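You operate a simulated robot arm through the tools that you are given. There is no shell and no other tool.

You are at the controls of a simulated two-armed robot. One attempt, no reset.

TASK
Pick up the carton marked "Spares" from the shelf under the grey steel bench with one hand, pass it to the other hand and put it on the bench top beside the target board. Set down upright: carton.

It is judged by the outcome, as a careful person would: the job done as asked, and still so three seconds after it is handed in. It fails if anything else is knocked over, pushed out of place, dropped, spilled or broken.

THE ROBOT
Two 7-joint arms with two-finger parallel grippers on one trunk, on a base that moves. Base frame: it is fixed to the floor where the robot stands at the start and does not move with it; the origin is under the middle of the robot, x ahead of it, y to its left, z up. Readings come in m, degrees, newtons and seconds.
The left shoulder is at the start at [0.05, 0.165, 0.855], the right one opposite. With the tool pointing down near the work surface each hand reaches from about 0.1 to 0.58 m from the robot's upright axis, wherever it stands, measured 20 degrees to its own side. Places, roughly: bench top beside the target board (24x32 cm) [-2.78, -2.62, 0.86]; carton [1.5, -2.25, 0.25]. Payload 3.91 kg a hand.
The tool frame of a hand sits at the grasp point between the pads (the TCP): z along the fingers, y along the line on which they close. The tips reach 0.03 m beyond it. Largest opening 0.11 m; finger width 0.02, thickness 0.01; the body of the gripper, 0.048 by 0.112 m, starts 0.055 m behind the TCP.
Orientation is told as [roll, pitch, yaw] about the base's x, y, z axes, in that order, counted from this pose: with the fingers straight down and closing along the base's y, the tool's x points along the base's -x, its y along +y and its z along -z.

THE INTERFACE
- The arms move only by the tool nudge_tool. It takes "left_steps", "right_steps" or both (then of equal length, played together; a hand with none holds still); each is a list of rows, each a list of 3 entries, a list of its own where there are three numbers: the shift along the tool's x, y, z in m, then the turn, a rotation vector about the tool's x, y, z in degrees, then the finger opening in m, from 0 to 0.11. In form: [[[tx, ty, tz], [wx, wy, wz], hand], ...]. A call has 1 to 20 rows; each row is the pose to reach, as a shift and turn from the pose commanded when the call began, along the tool's axes at that moment. Each row takes 0.2 s and may step no farther than 0.05 m and 8.6 degrees from the row before; otherwise, or with a gripper value out of range, the whole call is refused. Where a pose cannot be reached the arm comes as near as it can. A force on the tool above 40 N (or 10 N above the force at the start of the call, whichever is more), or a blocked arm, ends the call early, and 0.2 s more pass. The fingers move at their own pace (about 0.045 m/s each) and stop on an object; they squeeze with about 30 N. The grip force told is the motor's: it shows also when the fingers shut on nothing. Time passes only in rows, and 0.2 s behind the last, so rows that repeat a pose let the fingers close. It gives the time, the measured TCP pose, the force on the tool (base axes), the opening and the grip force at its end, in the units of the frame above (readings bear some noise), with the torque about the TCP (base axes, N m) and any sound that the robot's microphone picked up, and new pictures: "show" is both (left out), scene, wrist or none (wrist: the cameras of the hands that moved).
- Cameras (640 x 400 px; columns grow to the right, rows downward): "scene" is now at [0.1116, -0.0146, 1.0206]; the picture's right is [-0.17, -0.99, 0.00], its down [-0.61, 0.10, -0.79] and it looks along [0.78, -0.13, -0.61] (base axes); focal length 244 px, centre (320, 200). "left" rides on the left gripper at [0.072, -0.017, -0.103] in its tool frame; the picture's right is [0.23, 0.97, 0.00], its down [-0.76, 0.18, -0.62] and it looks along [-0.61, 0.14, 0.78] (tool axes); focal length 222 px, centre (320, 200). "right" rides on the right gripper at [0.072, 0.017, -0.103] in its tool frame; the picture's right is [-0.23, 0.97, 0.00], its down [-0.76, -0.18, -0.62] and it looks along [-0.61, -0.14, 0.78] (tool axes); focal length 222 px, centre (320, 200). There is no depth. A picture from a camera that has moved, and an enlarged one, comes with that camera's place and axes in the base frame and with its lens.
- lift_body(by): slides the trunk up (or, below 0, down) by that many m; the arms and the scene camera ride with it, the base frame stays. It gives what a move gives, with no picture.
- drive_base(legs): drives the robot by 1 to 6 legs, each [ahead, left, turn to the left] in m, m and degrees, along the robot's own axes; the way and the turn of a leg run together, so that a leg with both is an arc; at most 1.5 m and 180 degrees a leg. The arms and the cameras ride along, it lands a little off, and it stops where it bumps. It gives what a move gives, and a new picture of the scene camera.
- head_to(pan, tilt): turns the head with the scene camera to pan (to the left, within 80 degrees either way) and tilt (down, from -29 to 69), counted from straight ahead of the robot. It gives what a move gives, and a new picture of the scene camera.
- inspect(camera, box): a new picture of the part [left, top, right, bottom] of that camera's present view, enlarged. The clock stands still meanwhile.
- close_job(): hands the job in; it is judged then, once.

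Nothing tells you exact positions but the pictures and the camera data. Unless the task says otherwise, let go and move clear before handing in.

The tools are called after "Request:" by a JSON object that holds its "fn" and its "kwargs". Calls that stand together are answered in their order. nudge_tool: Moves the arms, as the interface text tells. Its arguments: {"type":"object","properties":{"left_steps":{"type":"array","items":{"type":"array"}},"right_steps":{"type":"array","items":{"type":"array"}},"show":{"type":"string","enum":["both","scene","wrist","none"]}},"required":[]} The other tools are called the same way: lift_body (by) moves the trunk up or down; drive_base (legs) drives the base; head_to (pan, tilt) turns the head that bears the scene camera; inspect (camera, box) takes an enlarged picture of a part of a camera's view; close_job () hands the job in.

At the start:

```text
time: 0.0
left_eef_pos: [0.3818, 0.1663, 0.545]
left_ee_rot: [0.0, -0.1, 0.0]
left_force: [-0.4, -0.2, -0.1]
left_torque: [0.0, 0.02, 0.02]
left_finger_gap: 0.1099
left_finger_force: 0.1
right_eef_pos: [0.3667, -0.1969, 0.5195]
right_ee_rot: [-0.1, 0.1, 0.0]
right_force: [-0.1, 0.3, -1.1]
right_torque: [0.01, 0.04, 0.0]
right_finger_gap: 0.11
right_finger_force: 0.1
trunk travel left (down, up): [-0.075, 0.428]
robot x, y, heading: [-0.0055, 0.0008, 0.0]
head pan, tilt (commanded): [-9.5, 38.0]
```

scene: 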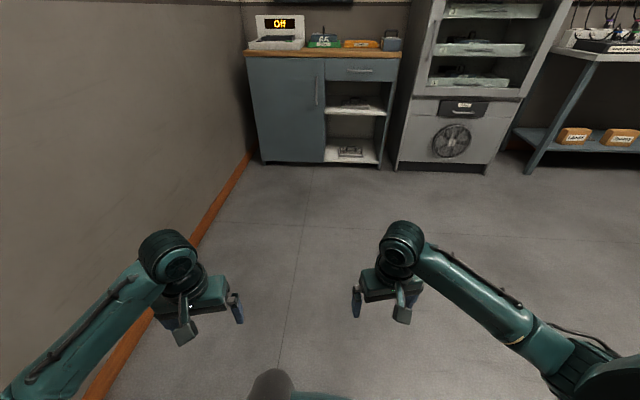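
right: 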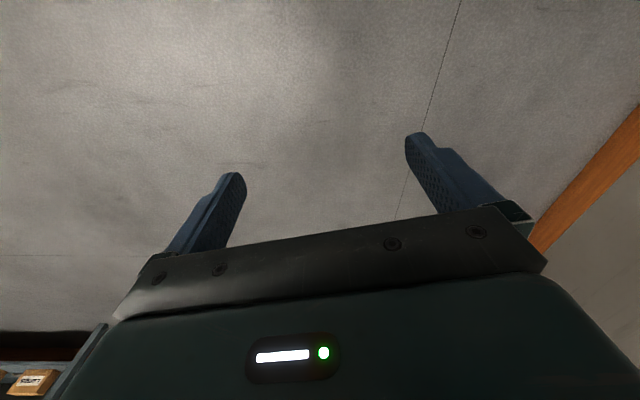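
left: 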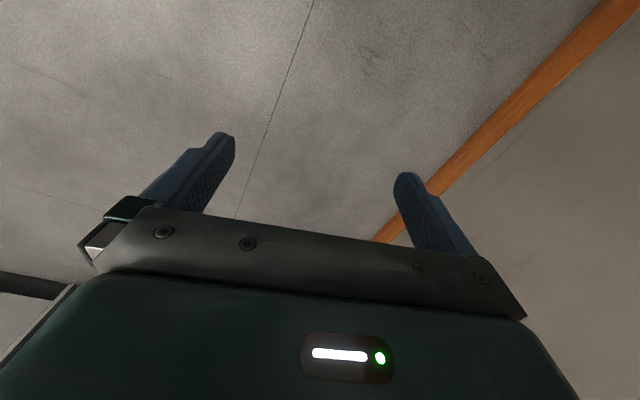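

I see a cabinet and a fan unit ahead, and on the right a steel bench with cartons on its lower shelf. I will turn the head to look at that bench before driving.

Request:
{"fn": "head_to", "kwargs": {"pan": -50, "tilt": 25}}

```text
time: 1.1
left_eef_pos: [0.3821, 0.1669, 0.5463]
left_ee_rot: [0.0, 0.0, 0.0]
left_force: [1.0, -1.1, -0.6]
left_torque: [0.02, 0.02, -0.02]
left_finger_gap: 0.1098
left_finger_force: 0.0
right_eef_pos: [0.3678, -0.1956, 0.5184]
right_ee_rot: [0.2, -0.1, 0.0]
right_force: [0.7, 0.2, 0.2]
right_torque: [0.02, -0.01, 0.01]
right_finger_gap: 0.11
right_finger_force: 0.0
trunk travel left (down, up): [-0.075, 0.428]
robot x, y, heading: [-0.0006, -0.0016, -0.1]
head pan, tilt (commanded): [-50.0, 25.0]
camera scene: at [0.0858, -0.0708, 1.0408], right [-0.77, -0.64, 0.0], down [-0.27, 0.32, -0.91], along [0.58, -0.69, -0.42], focal length 244 px, centre (320, 200)
```

scene: 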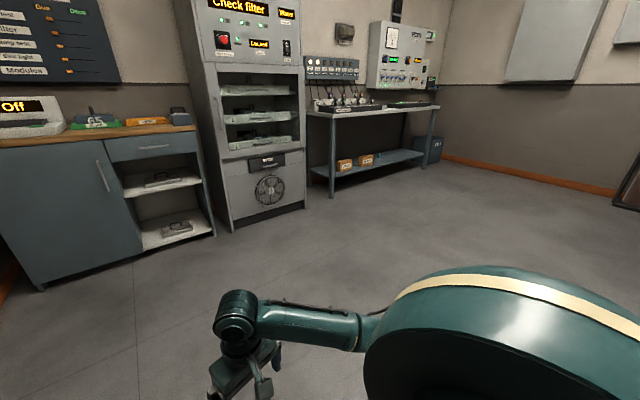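

Request:
{"fn": "inspect", "kwargs": {"camera": "scene", "box": [300, 80, 460, 200]}}

Request:
{"fn": "head_to", "kwargs": {"pan": -80, "tilt": 20}}

```text
3.33 times, centred on (380, 140) of scene
camera zoom: at [0.0858, -0.0708, 1.0408], right [-0.77, -0.64, 0.0], down [-0.27, 0.32, -0.91], along [0.58, -0.69, -0.42], focal length 814 px, centre (120, 400)
```

zoom: 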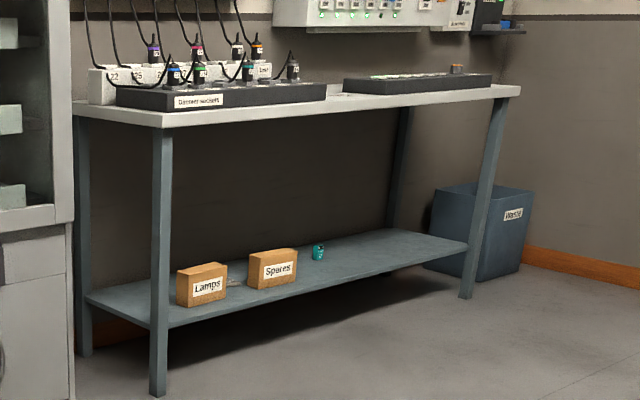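

```text
time: 2.0
left_eef_pos: [0.3822, 0.1661, 0.5458]
left_ee_rot: [0.0, -0.1, 0.0]
left_force: [-0.2, -0.9, -0.2]
left_torque: [-0.01, -0.03, -0.02]
left_finger_gap: 0.1101
left_finger_force: 0.0
right_eef_pos: [0.3677, -0.1965, 0.5191]
right_ee_rot: [0.0, 0.0, 0.0]
right_force: [0.1, 0.0, -0.1]
right_torque: [-0.02, 0.0, 0.0]
right_finger_gap: 0.11
right_finger_force: 0.1
trunk travel left (down, up): [-0.075, 0.428]
robot x, y, heading: [-0.0019, -0.0031, -0.3]
head pan, tilt (commanded): [-80.0, 20.0]
camera scene: at [0.0427, -0.092, 1.0489], right [-0.98, -0.17, 0.0], down [-0.06, 0.34, -0.94], along [0.16, -0.93, -0.34], focal length 244 px, centre (320, 200)
```

scene: 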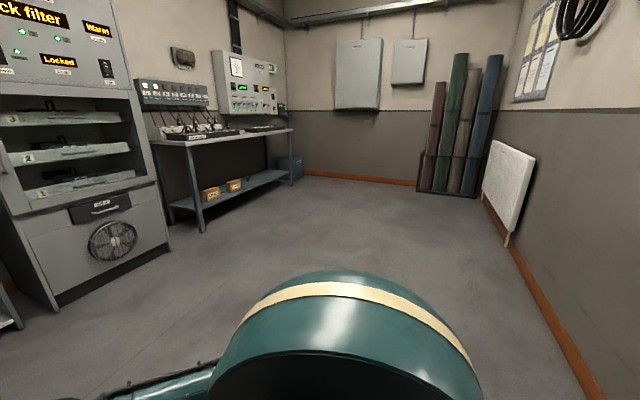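

The carton marked "Spares" stands on the lower shelf of the bench, to the right of the "Lamps" carton, with a small teal object further right. The floor towards it looks clear, so I will strafe right and then look again.

Request:
{"fn": "drive_base", "kwargs": {"legs": [[0, -1.4, 0], [0, -0.8, 0]]}}

Request:
{"fn": "head_to", "kwargs": {"pan": 0, "tilt": 25}}

```text
time: 21.4
left_eef_pos: [0.3853, -2.0216, 0.5451]
left_ee_rot: [0.1, 0.0, 0.3]
left_force: [-0.7, -0.8, 1.4]
left_torque: [0.0, 0.0, 0.02]
left_finger_gap: 0.1101
left_finger_force: 0.0
right_eef_pos: [0.3714, -2.3852, 0.5198]
right_ee_rot: [0.0, 0.0, 0.3]
right_force: [0.6, -0.3, -0.3]
right_torque: [-0.04, 0.0, -0.01]
right_finger_gap: 0.11
right_finger_force: 0.0
trunk travel left (down, up): [-0.075, 0.428]
robot x, y, heading: [0.0034, -2.1953, 0.4]
head pan, tilt (commanded): [-80.0, 20.0]
camera scene: at [0.0465, -2.2823, 1.0489], right [-0.98, -0.18, 0.0], down [-0.06, 0.34, -0.94], along [0.17, -0.92, -0.34], focal length 244 px, centre (320, 200)
```

scene: 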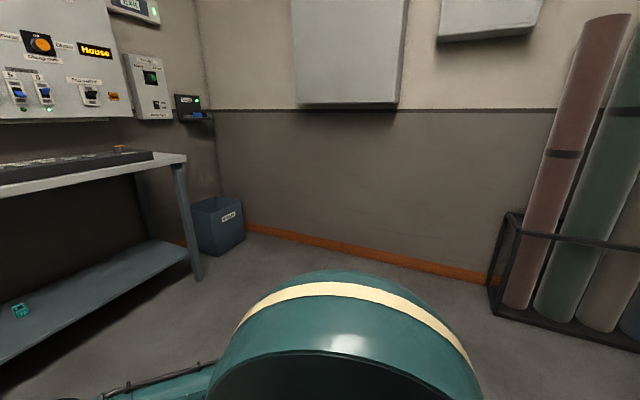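

```text
time: 22.9
left_eef_pos: [0.3844, -2.0228, 0.546]
left_ee_rot: [0.0, 0.0, 0.3]
left_force: [0.1, -0.3, -0.7]
left_torque: [-0.01, 0.0, -0.02]
left_finger_gap: 0.1102
left_finger_force: 0.0
right_eef_pos: [0.3728, -2.3842, 0.5209]
right_ee_rot: [0.0, 0.1, 0.3]
right_force: [-0.1, 0.3, 0.2]
right_torque: [0.01, 0.01, -0.02]
right_finger_gap: 0.1102
right_finger_force: 0.0
trunk travel left (down, up): [-0.075, 0.428]
robot x, y, heading: [0.0007, -2.1907, 0.3]
head pan, tilt (commanded): [0.0, 25.0]
camera scene: at [0.122, -2.1902, 1.0408], right [0.01, -1.0, 0.0], down [-0.42, 0.0, -0.91], along [0.91, 0.0, -0.42], focal length 244 px, centre (320, 200)
```

scene: 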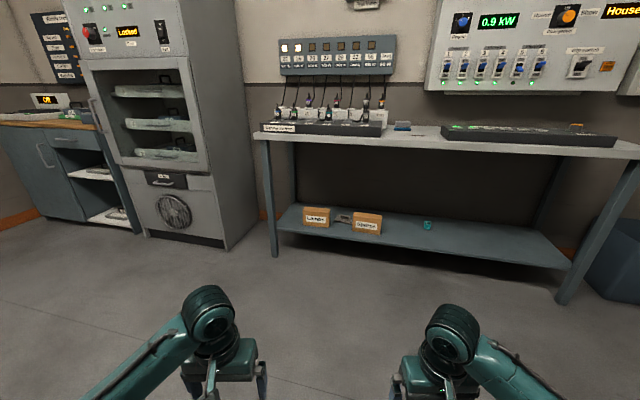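

The bench is straight ahead with both cartons near the shelf's front edge. I'll take an enlarged look to measure the "Spares" carton.

Request:
{"fn": "inspect", "kwargs": {"camera": "scene", "box": [270, 180, 450, 270]}}

Request:
{"fn": "inspect", "kwargs": {"camera": "scene", "box": [240, 80, 640, 320]}}

```text
3.56 times, centred on (360, 225) of scene
camera zoom: at [0.122, -2.1902, 1.0408], right [0.01, -1.0, 0.0], down [-0.42, 0.0, -0.91], along [0.91, 0.0, -0.42], focal length 869 px, centre (178, 111)
```

zoom: 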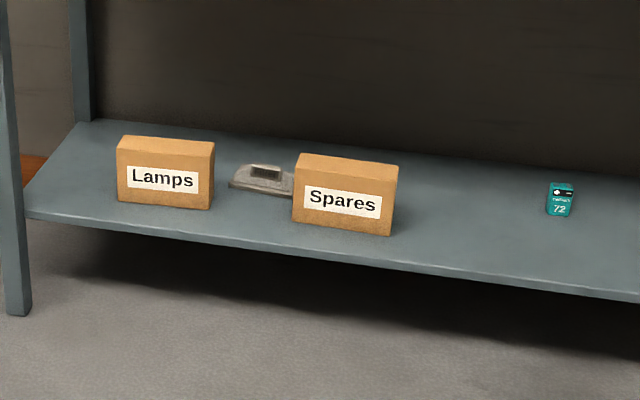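

```text
1.60 times, centred on (440, 200) of scene
camera zoom: at [0.122, -2.1902, 1.0408], right [0.01, -1.0, 0.0], down [-0.42, 0.0, -0.91], along [0.91, 0.0, -0.42], focal length 391 px, centre (128, 200)
```

zoom: 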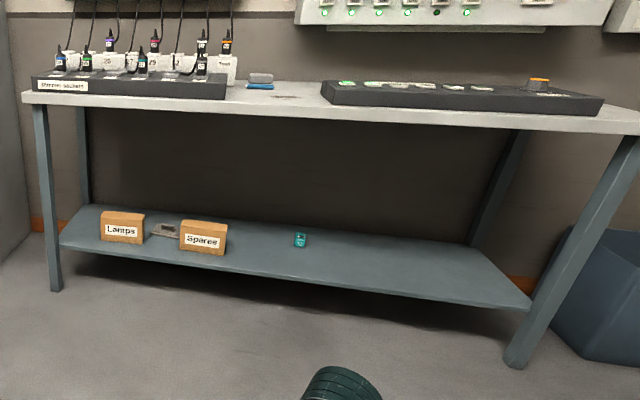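

The bench stands turned by about 12–13°, and I take the Spares carton (about 17 x 6.5 x 11 cm) to be centred near [1.49, -2.49, 0.245], with a grey device beside it on the left. I will drive closer and square up to the bench, staying clear of it.

Request:
{"fn": "drive_base", "kwargs": {"legs": [[0.65, 0.05, 0], [0, 0, -12.8]]}}

Request:
{"fn": "head_to", "kwargs": {"pan": -10, "tilt": 42}}

```text
time: 27.4
left_eef_pos: [1.0683, -2.0543, 0.5453]
left_ee_rot: [0.0, 0.0, -12.1]
left_force: [0.1, -0.3, 0.2]
left_torque: [0.03, -0.02, 0.01]
left_finger_gap: 0.11
left_finger_force: 0.0
right_eef_pos: [0.9776, -2.4068, 0.5198]
right_ee_rot: [-0.1, 0.1, -12.2]
right_force: [-0.8, 0.4, 0.1]
right_torque: [-0.01, -0.01, 0.02]
right_finger_gap: 0.11
right_finger_force: 0.1
trunk travel left (down, up): [-0.075, 0.428]
robot x, y, heading: [0.6609, -2.1393, -12.5]
head pan, tilt (commanded): [0.0, 25.0]
camera scene: at [0.7757, -2.1618, 1.0408], right [-0.21, -0.98, 0.0], down [-0.41, 0.09, -0.91], along [0.89, -0.19, -0.42], focal length 244 px, centre (320, 200)
```

scene: 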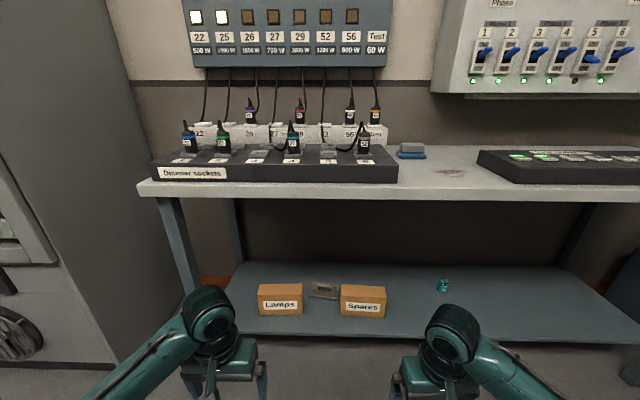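

```text
time: 28.2
left_eef_pos: [1.0694, -2.054, 0.545]
left_ee_rot: [-0.1, -0.1, -12.2]
left_force: [-0.4, 0.1, -0.1]
left_torque: [-0.01, -0.01, 0.01]
left_finger_gap: 0.1103
left_finger_force: 0.0
right_eef_pos: [0.9772, -2.4049, 0.5199]
right_ee_rot: [0.0, -0.1, -12.2]
right_force: [0.4, -0.1, -0.3]
right_torque: [-0.02, 0.02, -0.04]
right_finger_gap: 0.1097
right_finger_force: 0.1
trunk travel left (down, up): [-0.075, 0.428]
robot x, y, heading: [0.6592, -2.1377, -12.1]
head pan, tilt (commanded): [-10.0, 42.0]
camera scene: at [0.7631, -2.1739, 1.0146], right [-0.38, -0.93, 0.0], down [-0.62, 0.25, -0.74], along [0.69, -0.28, -0.67], focal length 244 px, centre (320, 200)
```

scene: 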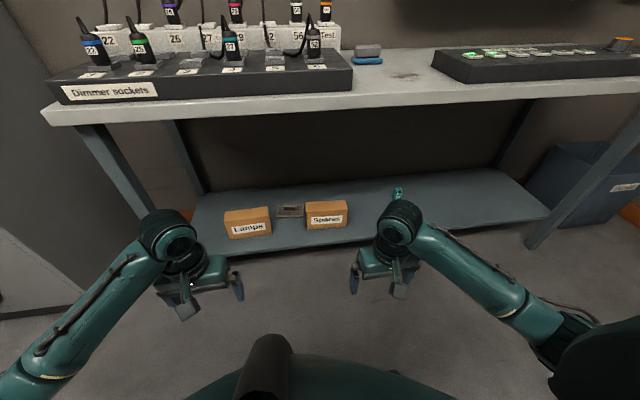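

Request:
{"fn": "inspect", "kwargs": {"camera": "scene", "box": [270, 180, 430, 270]}}

```text
4.00 times, centred on (350, 225) of scene
camera zoom: at [0.7631, -2.1739, 1.0146], right [-0.38, -0.93, 0.0], down [-0.62, 0.25, -0.74], along [0.69, -0.28, -0.67], focal length 977 px, centre (200, 100)
```

zoom: 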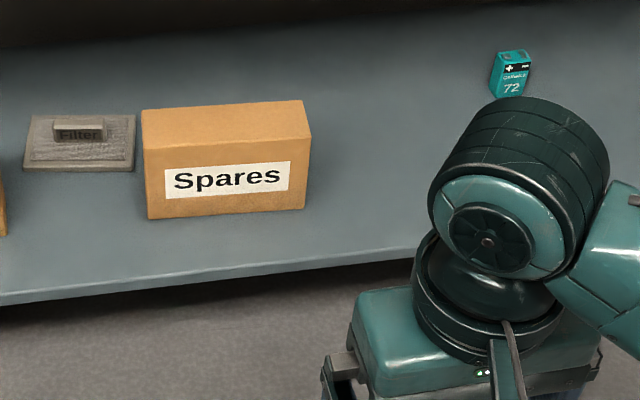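

The "Filter" tray lies just left of the Spares carton, so I will grip from above on the carton's right half, with the fingers front and back across its 6 cm depth. First I lower the trunk and turn the right hand in free space.

Request:
{"fn": "lift_body", "kwargs": {"by": -0.07}}

Request:
{"fn": "nudge_tool", "kwargs": {"right_steps": [[[0, 0, 0], [0, 0, -7.8], 0.11], [[0, 0, 0], [0, 0, -15.6], 0.11], [[0, 0, 0], [0, 0, -23.4], 0.11], [[0, 0, 0], [0, 0, -31.2], 0.11], [[0, 0, 0], [0, 0, -39], 0.11], [[0, 0, 0], [0, 0, -46.8], 0.11], [[0, 0, 0], [0, 0, -54.6], 0.11], [[0, 0, 0], [0, 0, -62.4], 0.11], [[0, 0, 0], [0, 0, -70.2], 0.11], [[0, 0, 0], [0, 0, -78], 0.11], [[0, 0, 0], [0, 0, -85.7], 0.11], [[0, 0, 0], [0, 0, -85.7], 0.11]], "show": "both"}}

```text
time: 29.3
left_eef_pos: [1.0678, -2.0539, 0.475]
left_ee_rot: [0.1, 0.0, -12.2]
left_force: [0.7, 1.0, -0.3]
left_torque: [0.0, 0.03, 0.0]
left_finger_gap: 0.1101
left_finger_force: 0.0
right_eef_pos: [0.9772, -2.4058, 0.4494]
right_ee_rot: [0.0, -0.1, -12.1]
right_force: [0.5, -0.4, 0.2]
right_torque: [0.0, -0.02, 0.02]
right_finger_gap: 0.1102
right_finger_force: 0.0
trunk travel left (down, up): [-0.005, 0.498]
robot x, y, heading: [0.6574, -2.1346, -12.1]
head pan, tilt (commanded): [-10.0, 42.0]
```

```text
time: 31.9
left_eef_pos: [1.069, -2.0529, 0.4751]
left_ee_rot: [0.0, 0.0, -12.2]
left_force: [0.6, 0.7, 0.9]
left_torque: [0.04, 0.03, -0.02]
left_finger_gap: 0.1102
left_finger_force: 0.0
right_eef_pos: [0.9784, -2.4065, 0.4504]
right_ee_rot: [0.1, 0.0, 73.6]
right_force: [-0.2, 0.0, 0.1]
right_torque: [0.0, 0.01, -0.03]
right_finger_gap: 0.11
right_finger_force: 0.0
trunk travel left (down, up): [-0.005, 0.498]
robot x, y, heading: [0.6591, -2.1335, -12.3]
head pan, tilt (commanded): [-10.0, 42.0]
camera scene: at [0.763, -2.1739, 0.9446], right [-0.38, -0.93, 0.0], down [-0.62, 0.25, -0.74], along [0.69, -0.28, -0.67], focal length 244 px, centre (320, 200)
camera right: at [0.9397, -2.4703, 0.553], right [-0.87, 0.49, 0.0], down [0.39, 0.68, 0.62], along [0.31, 0.54, -0.78], focal length 222 px, centre (320, 200)
```

scene: 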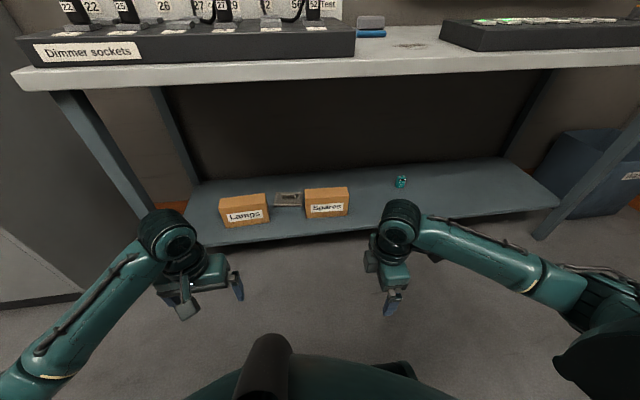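
right: 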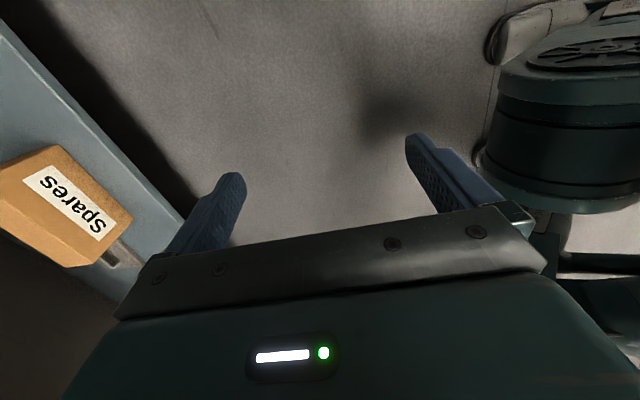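

Request:
{"fn": "head_to", "kwargs": {"pan": -15, "tilt": 69}}

Request:
{"fn": "inspect", "kwargs": {"camera": "right", "box": [0, 100, 240, 300]}}

Request:
{"fn": "inspect", "kwargs": {"camera": "right", "box": [440, 0, 640, 400]}}

```text
time: 32.8
left_eef_pos: [1.0684, -2.0546, 0.4733]
left_ee_rot: [0.0, -0.1, -12.2]
left_force: [0.1, -0.1, 0.3]
left_torque: [0.02, 0.01, 0.04]
left_finger_gap: 0.1098
left_finger_force: 0.1
right_eef_pos: [0.978, -2.405, 0.4505]
right_ee_rot: [0.0, 0.0, 73.5]
right_force: [0.6, -0.7, -0.4]
right_torque: [0.0, 0.03, -0.03]
right_finger_gap: 0.1102
right_finger_force: 0.1
trunk travel left (down, up): [-0.005, 0.498]
robot x, y, heading: [0.6591, -2.1373, -12.3]
head pan, tilt (commanded): [-15.0, 68.8]
camera scene: at [0.7354, -2.1679, 0.9114], right [-0.46, -0.89, 0.0], down [-0.83, 0.43, -0.36], along [0.32, -0.17, -0.93], focal length 244 px, centre (320, 200)
```

scene: 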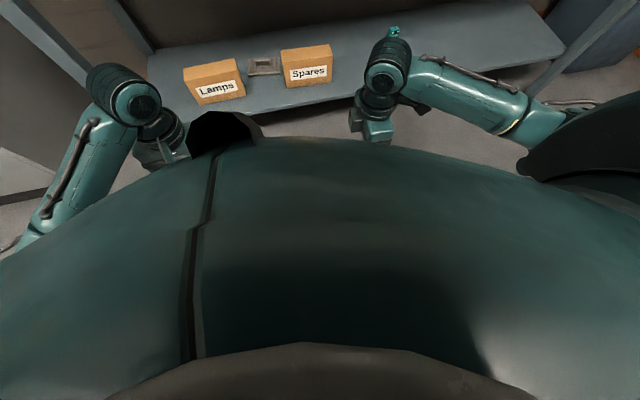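

```text
2.00 times, centred on (120, 200) of right
camera zoom: at [0.9395, -2.4702, 0.5529], right [-0.87, 0.49, 0.0], down [0.39, 0.68, 0.62], along [0.31, 0.54, -0.78], focal length 444 px, centre (720, 200)
```

zoom: 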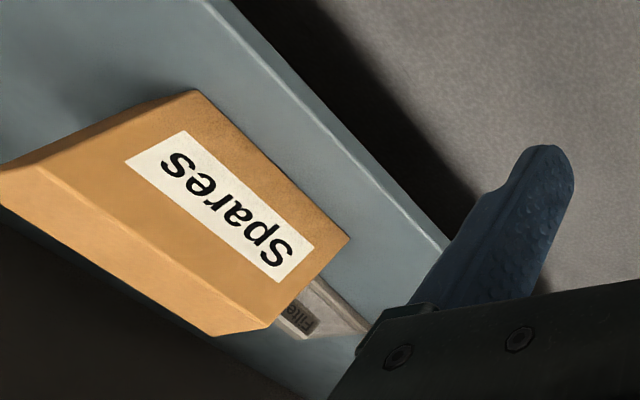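

```text
1.00 times, centred on (540, 200) of right (not enlarged: the box is as wide or as high as the picture)
camera zoom: at [0.9395, -2.4702, 0.5529], right [-0.87, 0.49, 0.0], down [0.39, 0.68, 0.62], along [0.31, 0.54, -0.78], focal length 222 px, centre (100, 200)
```

zoom: 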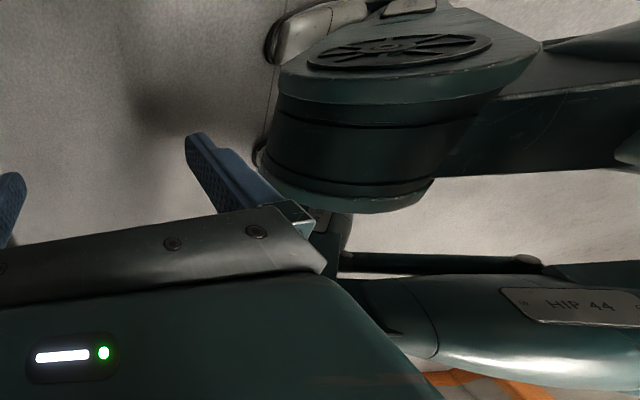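

The robot's base and chest stay well behind the bench edge, so there is room to close in. I'll pull the left hand back, lower the right hand a little, then drive ahead about 0.3 m with the right hand passing under the bench top and above the carton.

Request:
{"fn": "nudge_tool", "kwargs": {"left_steps": [[[0.03, 0, 0], [0, 0, 0], 0.11], [[0.06, 0, 0], [0, 0, 0], 0.11], [[0.09, 0, 0], [0, 0, 0], 0.11], [[0.12, 0, 0], [0, 0, 0], 0.11], [[0.12, 0, 0], [0, 0, 0], 0.11]], "right_steps": [[[0, 0, 0.01], [0, 0, 0], 0.11], [[0, 0, 0.02], [0, 0, 0], 0.11], [[0, 0, 0.03], [0, 0, 0], 0.11], [[0, 0, 0.04], [0, 0, 0], 0.11], [[0, 0, 0.05], [0, 0, 0], 0.11]], "show": "none"}}

Request:
{"fn": "head_to", "kwargs": {"pan": -10, "tilt": 42}}

Request:
{"fn": "drive_base", "kwargs": {"legs": [[0.22, 0, 0]]}}

```text
time: 34.0
left_eef_pos: [0.9523, -2.028, 0.4756]
left_ee_rot: [-0.1, -0.1, -12.1]
left_force: [4.0, -0.5, 11.1]
left_torque: [-0.39, 0.43, 0.21]
left_finger_gap: 0.1099
left_finger_force: 0.0
right_eef_pos: [0.9786, -2.4063, 0.4008]
right_ee_rot: [0.0, 0.1, 73.4]
right_force: [0.6, -1.1, -0.5]
right_torque: [0.01, -0.01, 0.01]
right_finger_gap: 0.1098
right_finger_force: 0.0
trunk travel left (down, up): [-0.005, 0.498]
robot x, y, heading: [0.6587, -2.1369, -12.2]
head pan, tilt (commanded): [-15.0, 68.8]
```

```text
time: 34.9
left_eef_pos: [0.9526, -2.0276, 0.4741]
left_ee_rot: [0.0, -0.1, -12.2]
left_force: [2.0, -0.9, 17.1]
left_torque: [-0.86, 0.25, 0.41]
left_finger_gap: 0.1099
left_finger_force: 0.1
right_eef_pos: [0.9784, -2.4059, 0.4018]
right_ee_rot: [-0.1, -0.1, 73.5]
right_force: [-0.9, -1.2, 0.2]
right_torque: [0.0, 0.01, -0.02]
right_finger_gap: 0.11
right_finger_force: 0.2
trunk travel left (down, up): [-0.005, 0.498]
robot x, y, heading: [0.6623, -2.1362, -12.3]
head pan, tilt (commanded): [-10.0, 42.0]
camera scene: at [0.7625, -2.174, 0.9447], right [-0.38, -0.93, 0.0], down [-0.62, 0.25, -0.74], along [0.69, -0.28, -0.67], focal length 244 px, centre (320, 200)
```

scene: 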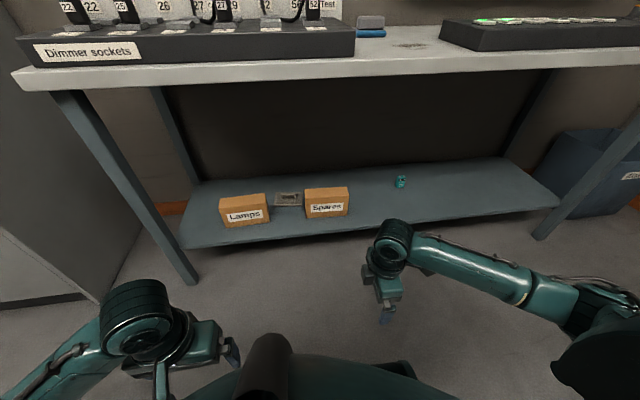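

```text
time: 36.6
left_eef_pos: [1.1642, -2.0737, 0.4749]
left_ee_rot: [0.0, 0.0, -12.2]
left_force: [4.1, 1.2, 24.5]
left_torque: [-1.22, 0.55, 0.07]
left_finger_gap: 0.11
left_finger_force: 0.1
right_eef_pos: [1.1909, -2.4518, 0.4011]
right_ee_rot: [-0.1, 0.1, 73.6]
right_force: [-0.3, -0.4, -0.2]
right_torque: [0.01, 0.03, -0.02]
right_finger_gap: 0.1098
right_finger_force: 0.0
trunk travel left (down, up): [-0.005, 0.498]
robot x, y, heading: [0.8724, -2.1812, -12.4]
head pan, tilt (commanded): [-10.0, 42.0]
camera scene: at [0.9748, -2.2198, 0.9447], right [-0.38, -0.93, 0.0], down [-0.62, 0.25, -0.74], along [0.69, -0.28, -0.67], focal length 244 px, centre (320, 200)
```

scene: 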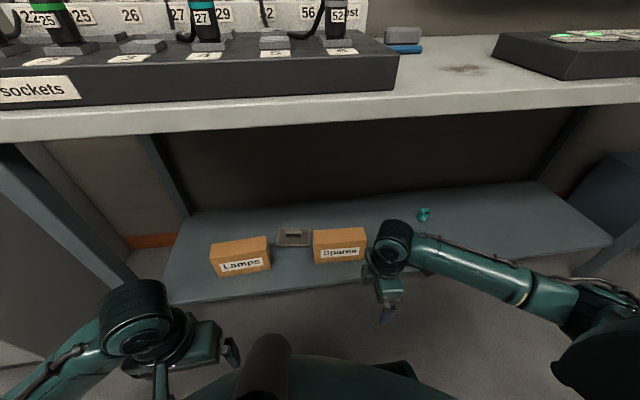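

The left hand feels a growing upward force; it is probably pressing against the robot's own body where I drew it back. I will ease it forward and outward before going on.

Request:
{"fn": "nudge_tool", "kwargs": {"left_steps": [[[-0.03, 0.0, 0], [0, 0, 0], 0.11], [[-0.06, 0.02, 0], [0, 0, 0], 0.11], [[-0.06, 0.03, 0], [0, 0, 0], 0.11], [[-0.06, 0.03, 0], [0, 0, 0], 0.11]], "show": "wrist"}}

Request:
{"fn": "inspect", "kwargs": {"camera": "scene", "box": [190, 190, 450, 320]}}

Request:
{"fn": "inspect", "kwargs": {"camera": "right", "box": [0, 0, 640, 400]}}

```text
time: 37.6
left_eef_pos: [1.2305, -2.057, 0.4755]
left_ee_rot: [-0.2, -0.1, -12.2]
left_force: [0.5, -0.1, 0.6]
left_torque: [0.03, -0.01, 0.01]
left_finger_gap: 0.1102
left_finger_force: 0.1
right_eef_pos: [1.1906, -2.4511, 0.4001]
right_ee_rot: [0.0, 0.0, 73.6]
right_force: [0.2, 0.4, 0.0]
right_torque: [0.02, 0.03, 0.01]
right_finger_gap: 0.1102
right_finger_force: 0.1
trunk travel left (down, up): [-0.005, 0.498]
robot x, y, heading: [0.8735, -2.1806, -12.0]
head pan, tilt (commanded): [-10.0, 42.0]
camera left: at [1.1569, -2.0571, 0.5796], right [-0.02, 1.0, 0.0], down [0.78, 0.01, 0.62], along [0.62, 0.01, -0.78], focal length 222 px, centre (320, 200)
```

left: 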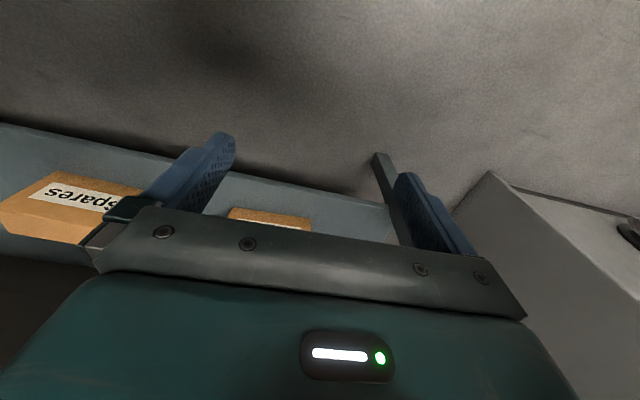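

```text
2.46 times, centred on (320, 255) of scene
camera zoom: at [0.9754, -2.2197, 0.9445], right [-0.38, -0.93, 0.0], down [-0.62, 0.25, -0.74], along [0.69, -0.28, -0.67], focal length 601 px, centre (320, 65)
```

zoom: 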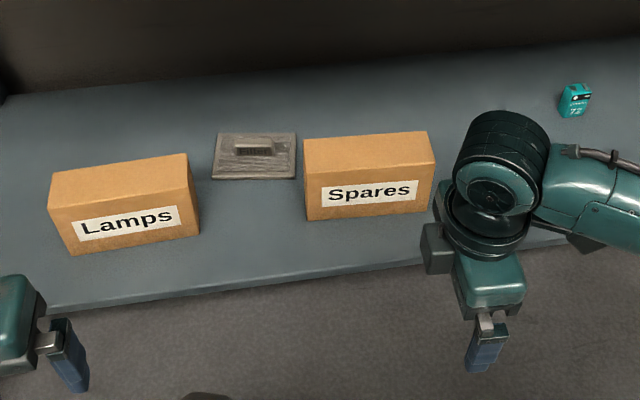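

```text
1.00 times, centred on (320, 200) of right (not enlarged: the box is as wide or as high as the picture)
camera zoom: at [1.1523, -2.5164, 0.5036], right [-0.87, 0.49, 0.0], down [0.39, 0.68, 0.62], along [0.31, 0.54, -0.78], focal length 222 px, centre (320, 200)
```

zoom: 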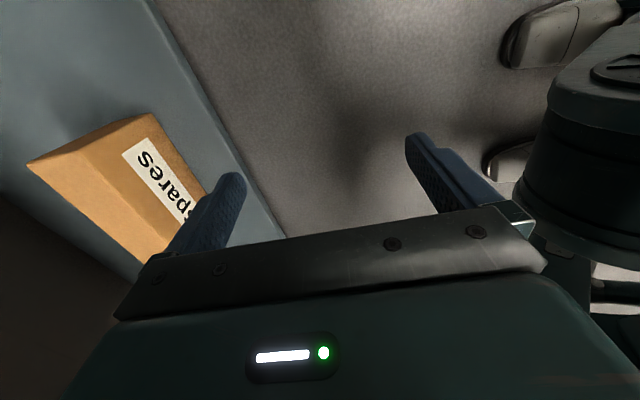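

Request:
{"fn": "inspect", "kwargs": {"camera": "scene", "box": [290, 210, 390, 290]}}

Request:
{"fn": "inspect", "kwargs": {"camera": "right", "box": [0, 80, 300, 280]}}

```text
5.00 times, centred on (340, 250) of scene
camera zoom: at [0.9754, -2.2197, 0.9445], right [-0.38, -0.93, 0.0], down [-0.62, 0.25, -0.74], along [0.69, -0.28, -0.67], focal length 1222 px, centre (220, -50)
```

zoom: 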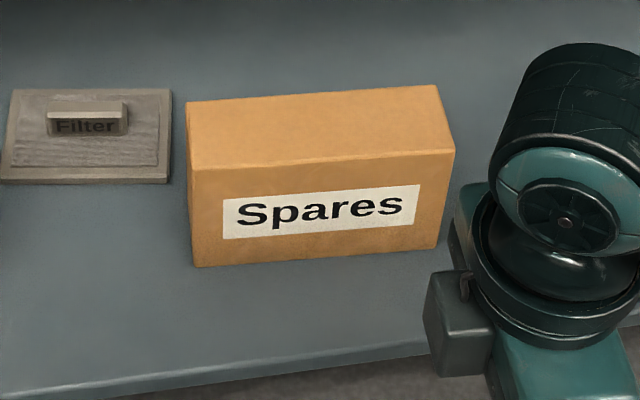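

```text
2.00 times, centred on (150, 180) of right
camera zoom: at [1.1523, -2.5164, 0.5036], right [-0.87, 0.49, 0.0], down [0.39, 0.68, 0.62], along [0.31, 0.54, -0.78], focal length 444 px, centre (660, 240)
```

zoom: 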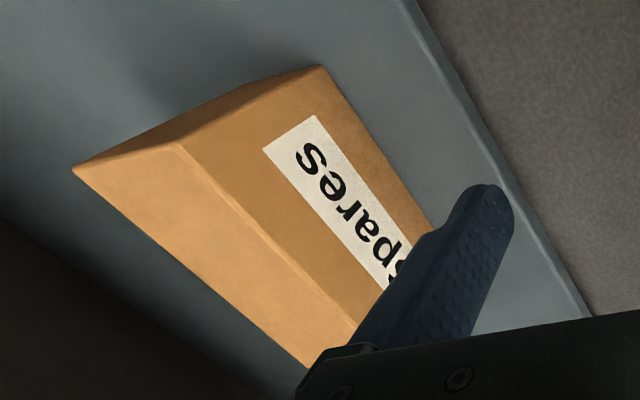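

Request:
{"fn": "inspect", "kwargs": {"camera": "scene", "box": [340, 200, 480, 340]}}

Request:
{"fn": "inspect", "kwargs": {"camera": "scene", "box": [80, 260, 260, 400]}}

```text
2.86 times, centred on (410, 270) of scene
camera zoom: at [0.9754, -2.2197, 0.9445], right [-0.38, -0.93, 0.0], down [-0.62, 0.25, -0.74], along [0.69, -0.28, -0.67], focal length 698 px, centre (63, 0)
```

zoom: 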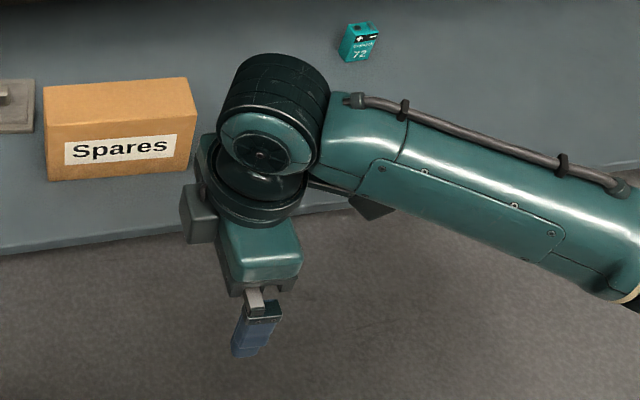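

```text
2.86 times, centred on (170, 330) of scene
camera zoom: at [0.9754, -2.2197, 0.9445], right [-0.38, -0.93, 0.0], down [-0.62, 0.25, -0.74], along [0.69, -0.28, -0.67], focal length 698 px, centre (749, -171)
```

zoom: 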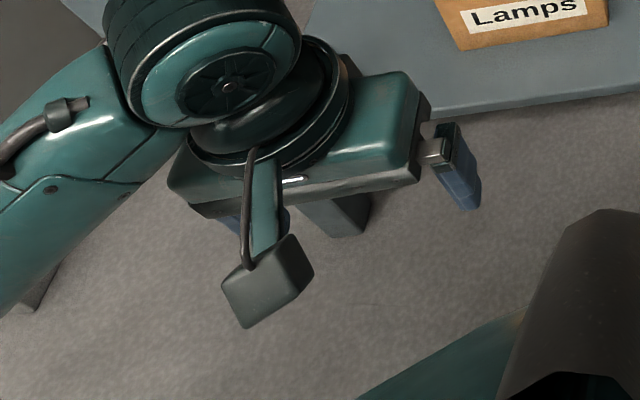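

The left hand is free again. I place the Spares carton centre at about [1.436, -2.474], shelf surface z≈0.21, carton top z≈0.318, turned about -17°. I'll drive in another 0.12 m, with both hands above carton height and below the bench top.

Request:
{"fn": "drive_base", "kwargs": {"legs": [[0.12, 0, 0]]}}

Request:
{"fn": "inspect", "kwargs": {"camera": "right", "box": [0, 0, 640, 400]}}

```text
time: 38.8
left_eef_pos: [1.3471, -2.0826, 0.4765]
left_ee_rot: [0.1, 0.0, -12.1]
left_force: [0.6, 0.6, 0.5]
left_torque: [0.02, 0.02, 0.02]
left_finger_gap: 0.1098
left_finger_force: 0.0
right_eef_pos: [1.3087, -2.4775, 0.4006]
right_ee_rot: [0.0, 0.0, 73.5]
right_force: [0.8, -0.4, 0.0]
right_torque: [0.01, 0.02, 0.01]
right_finger_gap: 0.11
right_finger_force: 0.0
trunk travel left (down, up): [-0.005, 0.498]
robot x, y, heading: [0.9928, -2.2072, -12.1]
head pan, tilt (commanded): [-10.0, 42.0]
camera scene: at [1.0937, -2.245, 0.9446], right [-0.38, -0.93, 0.0], down [-0.62, 0.25, -0.74], along [0.69, -0.28, -0.67], focal length 244 px, centre (320, 200)
```

scene: 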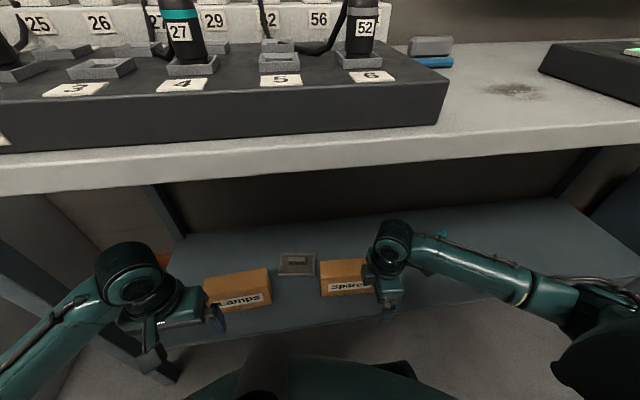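

```text
1.00 times, centred on (320, 200) of right (not enlarged: the box is as wide or as high as the picture)
camera zoom: at [1.2708, -2.5415, 0.5037], right [-0.87, 0.49, 0.0], down [0.39, 0.68, 0.62], along [0.31, 0.54, -0.78], focal length 222 px, centre (320, 200)
```

zoom: 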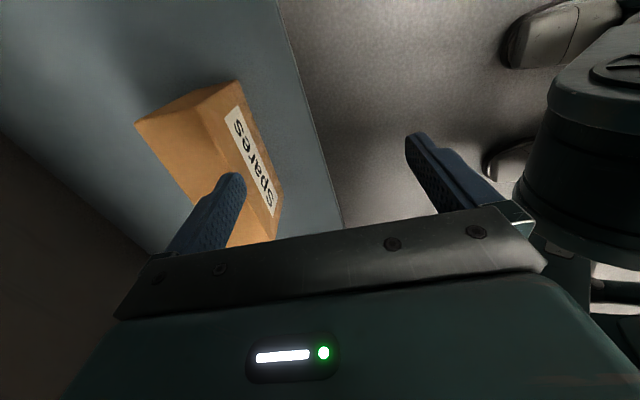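

Request:
{"fn": "inspect", "kwargs": {"camera": "right", "box": [110, 60, 310, 260]}}

Request:
{"fn": "inspect", "kwargs": {"camera": "scene", "box": [270, 200, 430, 320]}}

```text
2.00 times, centred on (210, 160) of right
camera zoom: at [1.2708, -2.5415, 0.5037], right [-0.87, 0.49, 0.0], down [0.39, 0.68, 0.62], along [0.31, 0.54, -0.78], focal length 444 px, centre (540, 280)
```

zoom: 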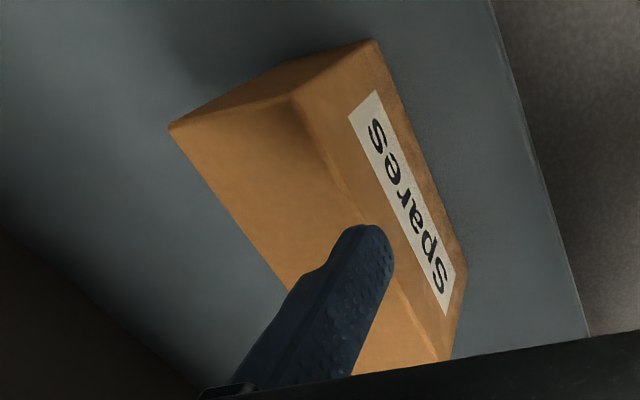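

```text
3.33 times, centred on (350, 260) of scene
camera zoom: at [1.0937, -2.245, 0.9446], right [-0.38, -0.93, 0.0], down [-0.62, 0.25, -0.74], along [0.69, -0.28, -0.67], focal length 814 px, centre (220, 0)
```

zoom: 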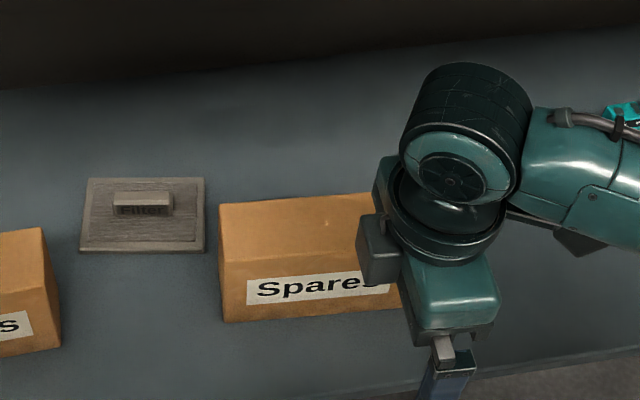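

Measurements from both cameras agree within a centimetre. I now move the right hand above the right half of the carton at z=0.40 and lean its wrist 15° to the right, leaving the carton's left half free for the other hand.

Request:
{"fn": "nudge_tool", "kwargs": {"right_steps": [[[0, -0.03, 0], [0, -4, 0], 0.11], [[0, -0.06, 0], [0, -8, 0], 0.11], [[0.001, -0.09, 0], [0, -12, 0], 0.11], [[0.001, -0.117, 0], [0, -15, 0], 0.11], [[0.001, -0.117, 0], [0, -15, 0], 0.11]], "show": "both"}}

```text
time: 40.0
left_eef_pos: [1.3477, -2.0828, 0.4759]
left_ee_rot: [0.0, -0.2, -12.1]
left_force: [0.1, 0.5, -0.2]
left_torque: [0.0, 0.0, 0.01]
left_finger_gap: 0.11
left_finger_force: 0.1
right_eef_pos: [1.4202, -2.5106, 0.4007]
right_ee_rot: [-0.1, -15.1, 73.7]
right_force: [-0.4, -0.9, 0.4]
right_torque: [0.01, 0.03, 0.04]
right_finger_gap: 0.1101
right_finger_force: 0.0
trunk travel left (down, up): [-0.005, 0.498]
robot x, y, heading: [0.9878, -2.2061, -12.2]
head pan, tilt (commanded): [-10.0, 42.0]
camera scene: at [1.0937, -2.245, 0.9446], right [-0.38, -0.93, 0.0], down [-0.62, 0.25, -0.74], along [0.69, -0.28, -0.67], focal length 244 px, centre (320, 200)
camera right: at [1.3753, -2.5988, 0.4818], right [-0.87, 0.49, 0.06], down [0.33, 0.5, 0.8], along [0.36, 0.72, -0.6], focal length 222 px, centre (320, 200)
```

scene: 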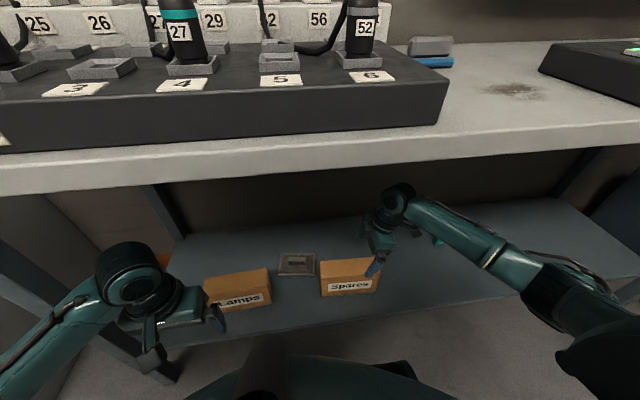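
right: 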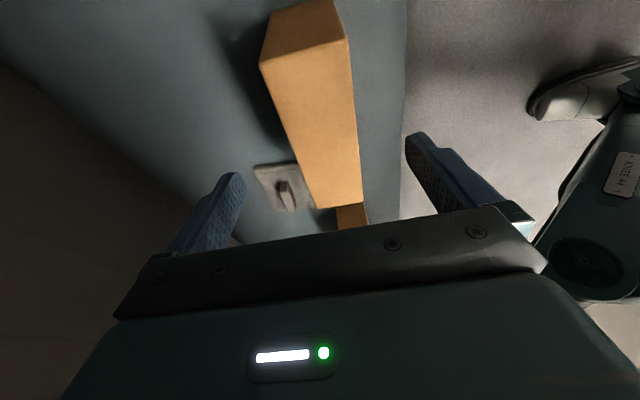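

The carton sits between the open fingers, about 3 mm off centre. I go straight down to z≈0.288 and check before closing.

Request:
{"fn": "nudge_tool", "kwargs": {"right_steps": [[[0.0058, 0.001, 0.0217], [0, 0, 0], 0.11], [[0.0116, 0.002, 0.0435], [0, 0, 0], 0.11], [[0.0175, 0.003, 0.0652], [0, 0, 0], 0.11], [[0.0233, 0.003, 0.087], [0, 0, 0], 0.11], [[0.0291, 0.003, 0.1087], [0, 0, 0], 0.11], [[0.0291, 0.003, 0.1087], [0, 0, 0], 0.11]], "show": "both"}}

```text
time: 41.4
left_eef_pos: [1.3473, -2.0827, 0.4741]
left_ee_rot: [0.0, -0.1, -12.1]
left_force: [0.3, -0.2, -0.3]
left_torque: [0.04, -0.02, -0.03]
left_finger_gap: 0.1099
left_finger_force: 0.2
right_eef_pos: [1.416, -2.5103, 0.2879]
right_ee_rot: [0.0, -14.9, 73.6]
right_force: [-0.1, 0.2, 0.1]
right_torque: [0.0, -0.02, 0.01]
right_finger_gap: 0.1102
right_finger_force: 0.1
trunk travel left (down, up): [-0.005, 0.498]
robot x, y, heading: [0.9866, -2.2081, -12.2]
head pan, tilt (commanded): [-10.0, 42.0]
camera scene: at [1.0937, -2.245, 0.9446], right [-0.38, -0.93, 0.0], down [-0.62, 0.25, -0.74], along [0.69, -0.28, -0.67], focal length 244 px, centre (320, 200)
camera right: at [1.3713, -2.5983, 0.3686], right [-0.87, 0.49, 0.06], down [0.33, 0.5, 0.8], along [0.36, 0.72, -0.6], focal length 222 px, centre (320, 200)
```

scene: 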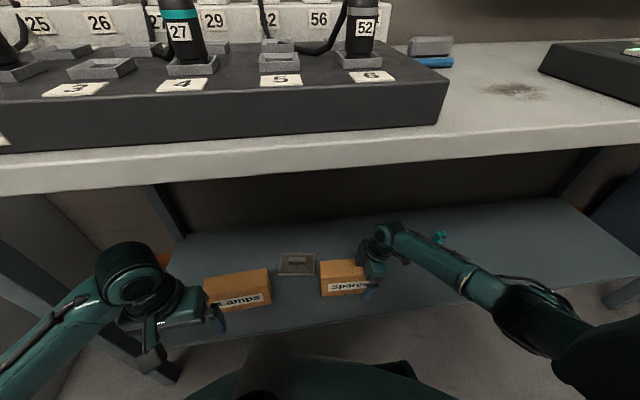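
right: 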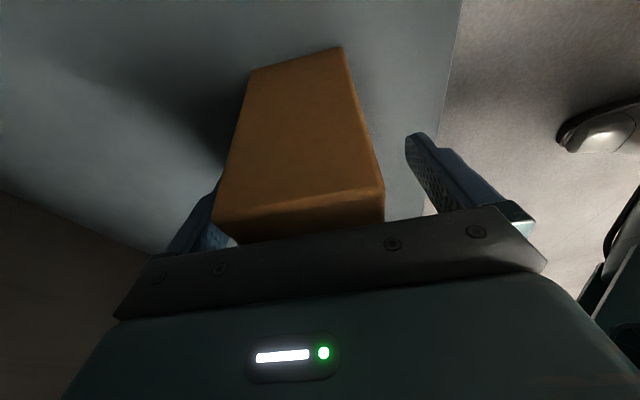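

The carton is between the fingers with no contact. I close the right hand.

Request:
{"fn": "nudge_tool", "kwargs": {"right_steps": [[[0, 0, 0], [0, 0, 0], 0.08], [[0, 0, 0], [0, 0, 0], 0.06], [[0, 0, 0], [0, 0, 0], 0.04], [[0, 0, 0], [0, 0, 0], 0.02], [[0, 0, 0], [0, 0, 0], 0.0], [[0, 0, 0], [0, 0, 0], 0.0]], "show": "both"}}

```text
time: 42.8
left_eef_pos: [1.3489, -2.0817, 0.4754]
left_ee_rot: [0.0, -0.1, -12.1]
left_force: [0.0, 0.4, 0.4]
left_torque: [0.0, 0.0, -0.02]
left_finger_gap: 0.1103
left_finger_force: 0.0
right_eef_pos: [1.4152, -2.5111, 0.2882]
right_ee_rot: [0.0, -15.1, 73.6]
right_force: [0.7, -0.6, 0.6]
right_torque: [0.0, -0.19, -0.07]
right_finger_gap: 0.0579
right_finger_force: 30.1
trunk travel left (down, up): [-0.005, 0.498]
robot x, y, heading: [0.9925, -2.2093, -12.1]
head pan, tilt (commanded): [-10.0, 42.0]
camera scene: at [1.0937, -2.245, 0.9446], right [-0.38, -0.93, 0.0], down [-0.62, 0.25, -0.74], along [0.69, -0.28, -0.67], focal length 244 px, centre (320, 200)
camera right: at [1.3716, -2.5982, 0.3691], right [-0.87, 0.49, 0.06], down [0.33, 0.5, 0.8], along [0.36, 0.72, -0.6], focal length 222 px, centre (320, 200)
```

scene: 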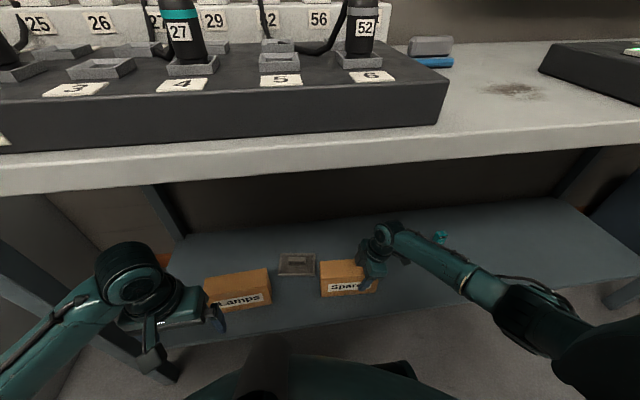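
right: 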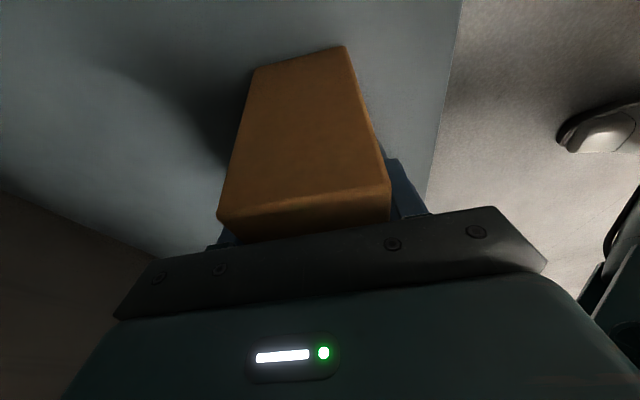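

Grip holds at 5.8 cm with 30 N. I lift the carton 8 cm straight up.

Request:
{"fn": "nudge_tool", "kwargs": {"right_steps": [[[-0.0026, 0, -0.0097], [0, 0, 0], 0.0], [[-0.0052, 0, -0.0193], [0, 0, 0], 0.0], [[-0.0104, 0, -0.0386], [0, 0, 0], 0.0], [[-0.0155, 0, -0.058], [0, 0, 0], 0.0], [[-0.0207, 0, -0.0773], [0, 0, 0], 0.0], [[-0.0207, 0, -0.0773], [0, 0, 0], 0.0]], "show": "both"}}

```text
time: 44.2
left_eef_pos: [1.3477, -2.0811, 0.4749]
left_ee_rot: [0.0, 0.0, -12.2]
left_force: [0.4, 0.5, 0.1]
left_torque: [-0.01, 0.04, 0.0]
left_finger_gap: 0.11
left_finger_force: 0.0
right_eef_pos: [1.4182, -2.5105, 0.3683]
right_ee_rot: [-0.1, -14.9, 73.5]
right_force: [1.0, 0.1, -2.6]
right_torque: [-0.07, 0.03, -0.02]
right_finger_gap: 0.0579
right_finger_force: 30.1
trunk travel left (down, up): [-0.005, 0.498]
robot x, y, heading: [0.991, -2.2082, -12.0]
head pan, tilt (commanded): [-10.0, 42.0]
camera scene: at [1.0938, -2.2451, 0.9445], right [-0.38, -0.93, 0.0], down [-0.62, 0.25, -0.74], along [0.69, -0.28, -0.67], focal length 244 px, centre (320, 200)
camera right: at [1.3733, -2.5982, 0.4491], right [-0.87, 0.49, 0.06], down [0.33, 0.5, 0.8], along [0.36, 0.72, -0.6], focal length 222 px, centre (320, 200)
```

scene: 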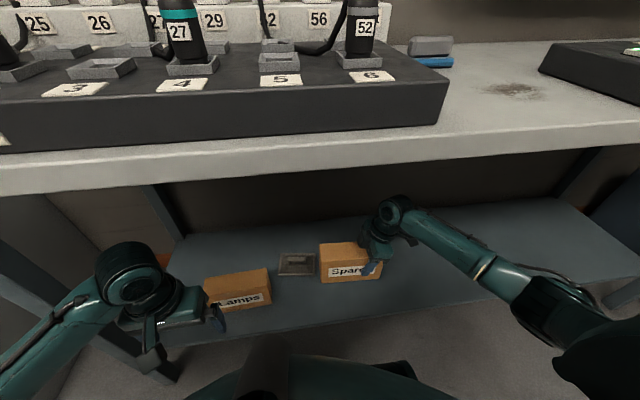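
right: 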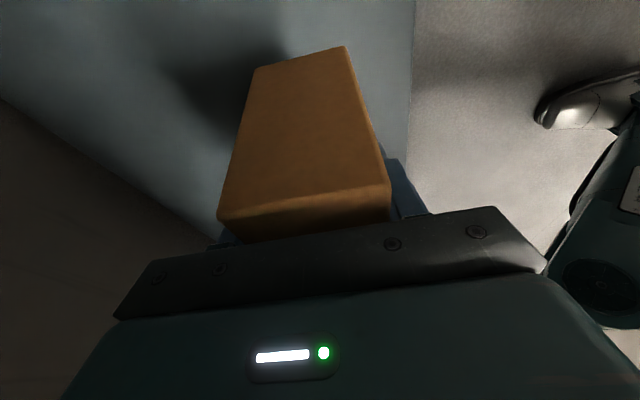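

The carton is in the hand (about 0.26 kg) and clear of the shelf. I back the robot straight out from the bench.

Request:
{"fn": "drive_base", "kwargs": {"legs": [[-0.6, 0, 0]]}}

```text
time: 47.6
left_eef_pos: [0.7559, -1.955, 0.4747]
left_ee_rot: [0.0, 0.0, -11.9]
left_force: [0.1, -0.4, -0.3]
left_torque: [-0.02, 0.01, -0.03]
left_finger_gap: 0.1102
left_finger_force: 0.0
right_eef_pos: [0.825, -2.3818, 0.3678]
right_ee_rot: [0.0, -15.0, 73.7]
right_force: [0.0, -0.1, -2.9]
right_torque: [-0.1, 0.03, -0.01]
right_finger_gap: 0.0578
right_finger_force: 30.2
trunk travel left (down, up): [-0.005, 0.498]
robot x, y, heading: [0.3995, -2.0874, -11.9]
head pan, tilt (commanded): [-10.0, 42.0]
camera scene: at [0.5006, -2.1182, 0.9445], right [-0.37, -0.93, 0.0], down [-0.62, 0.25, -0.74], along [0.69, -0.28, -0.67], focal length 244 px, centre (320, 200)
```

scene: 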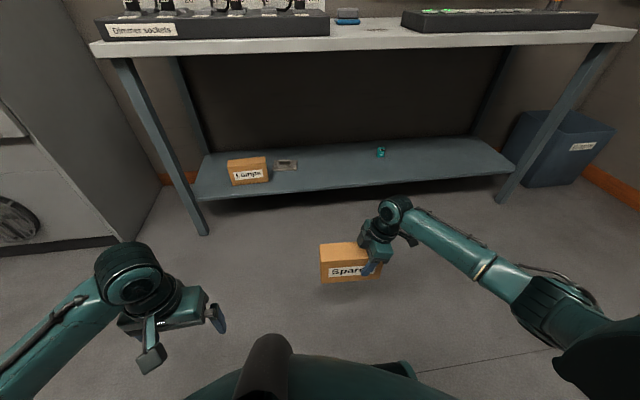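

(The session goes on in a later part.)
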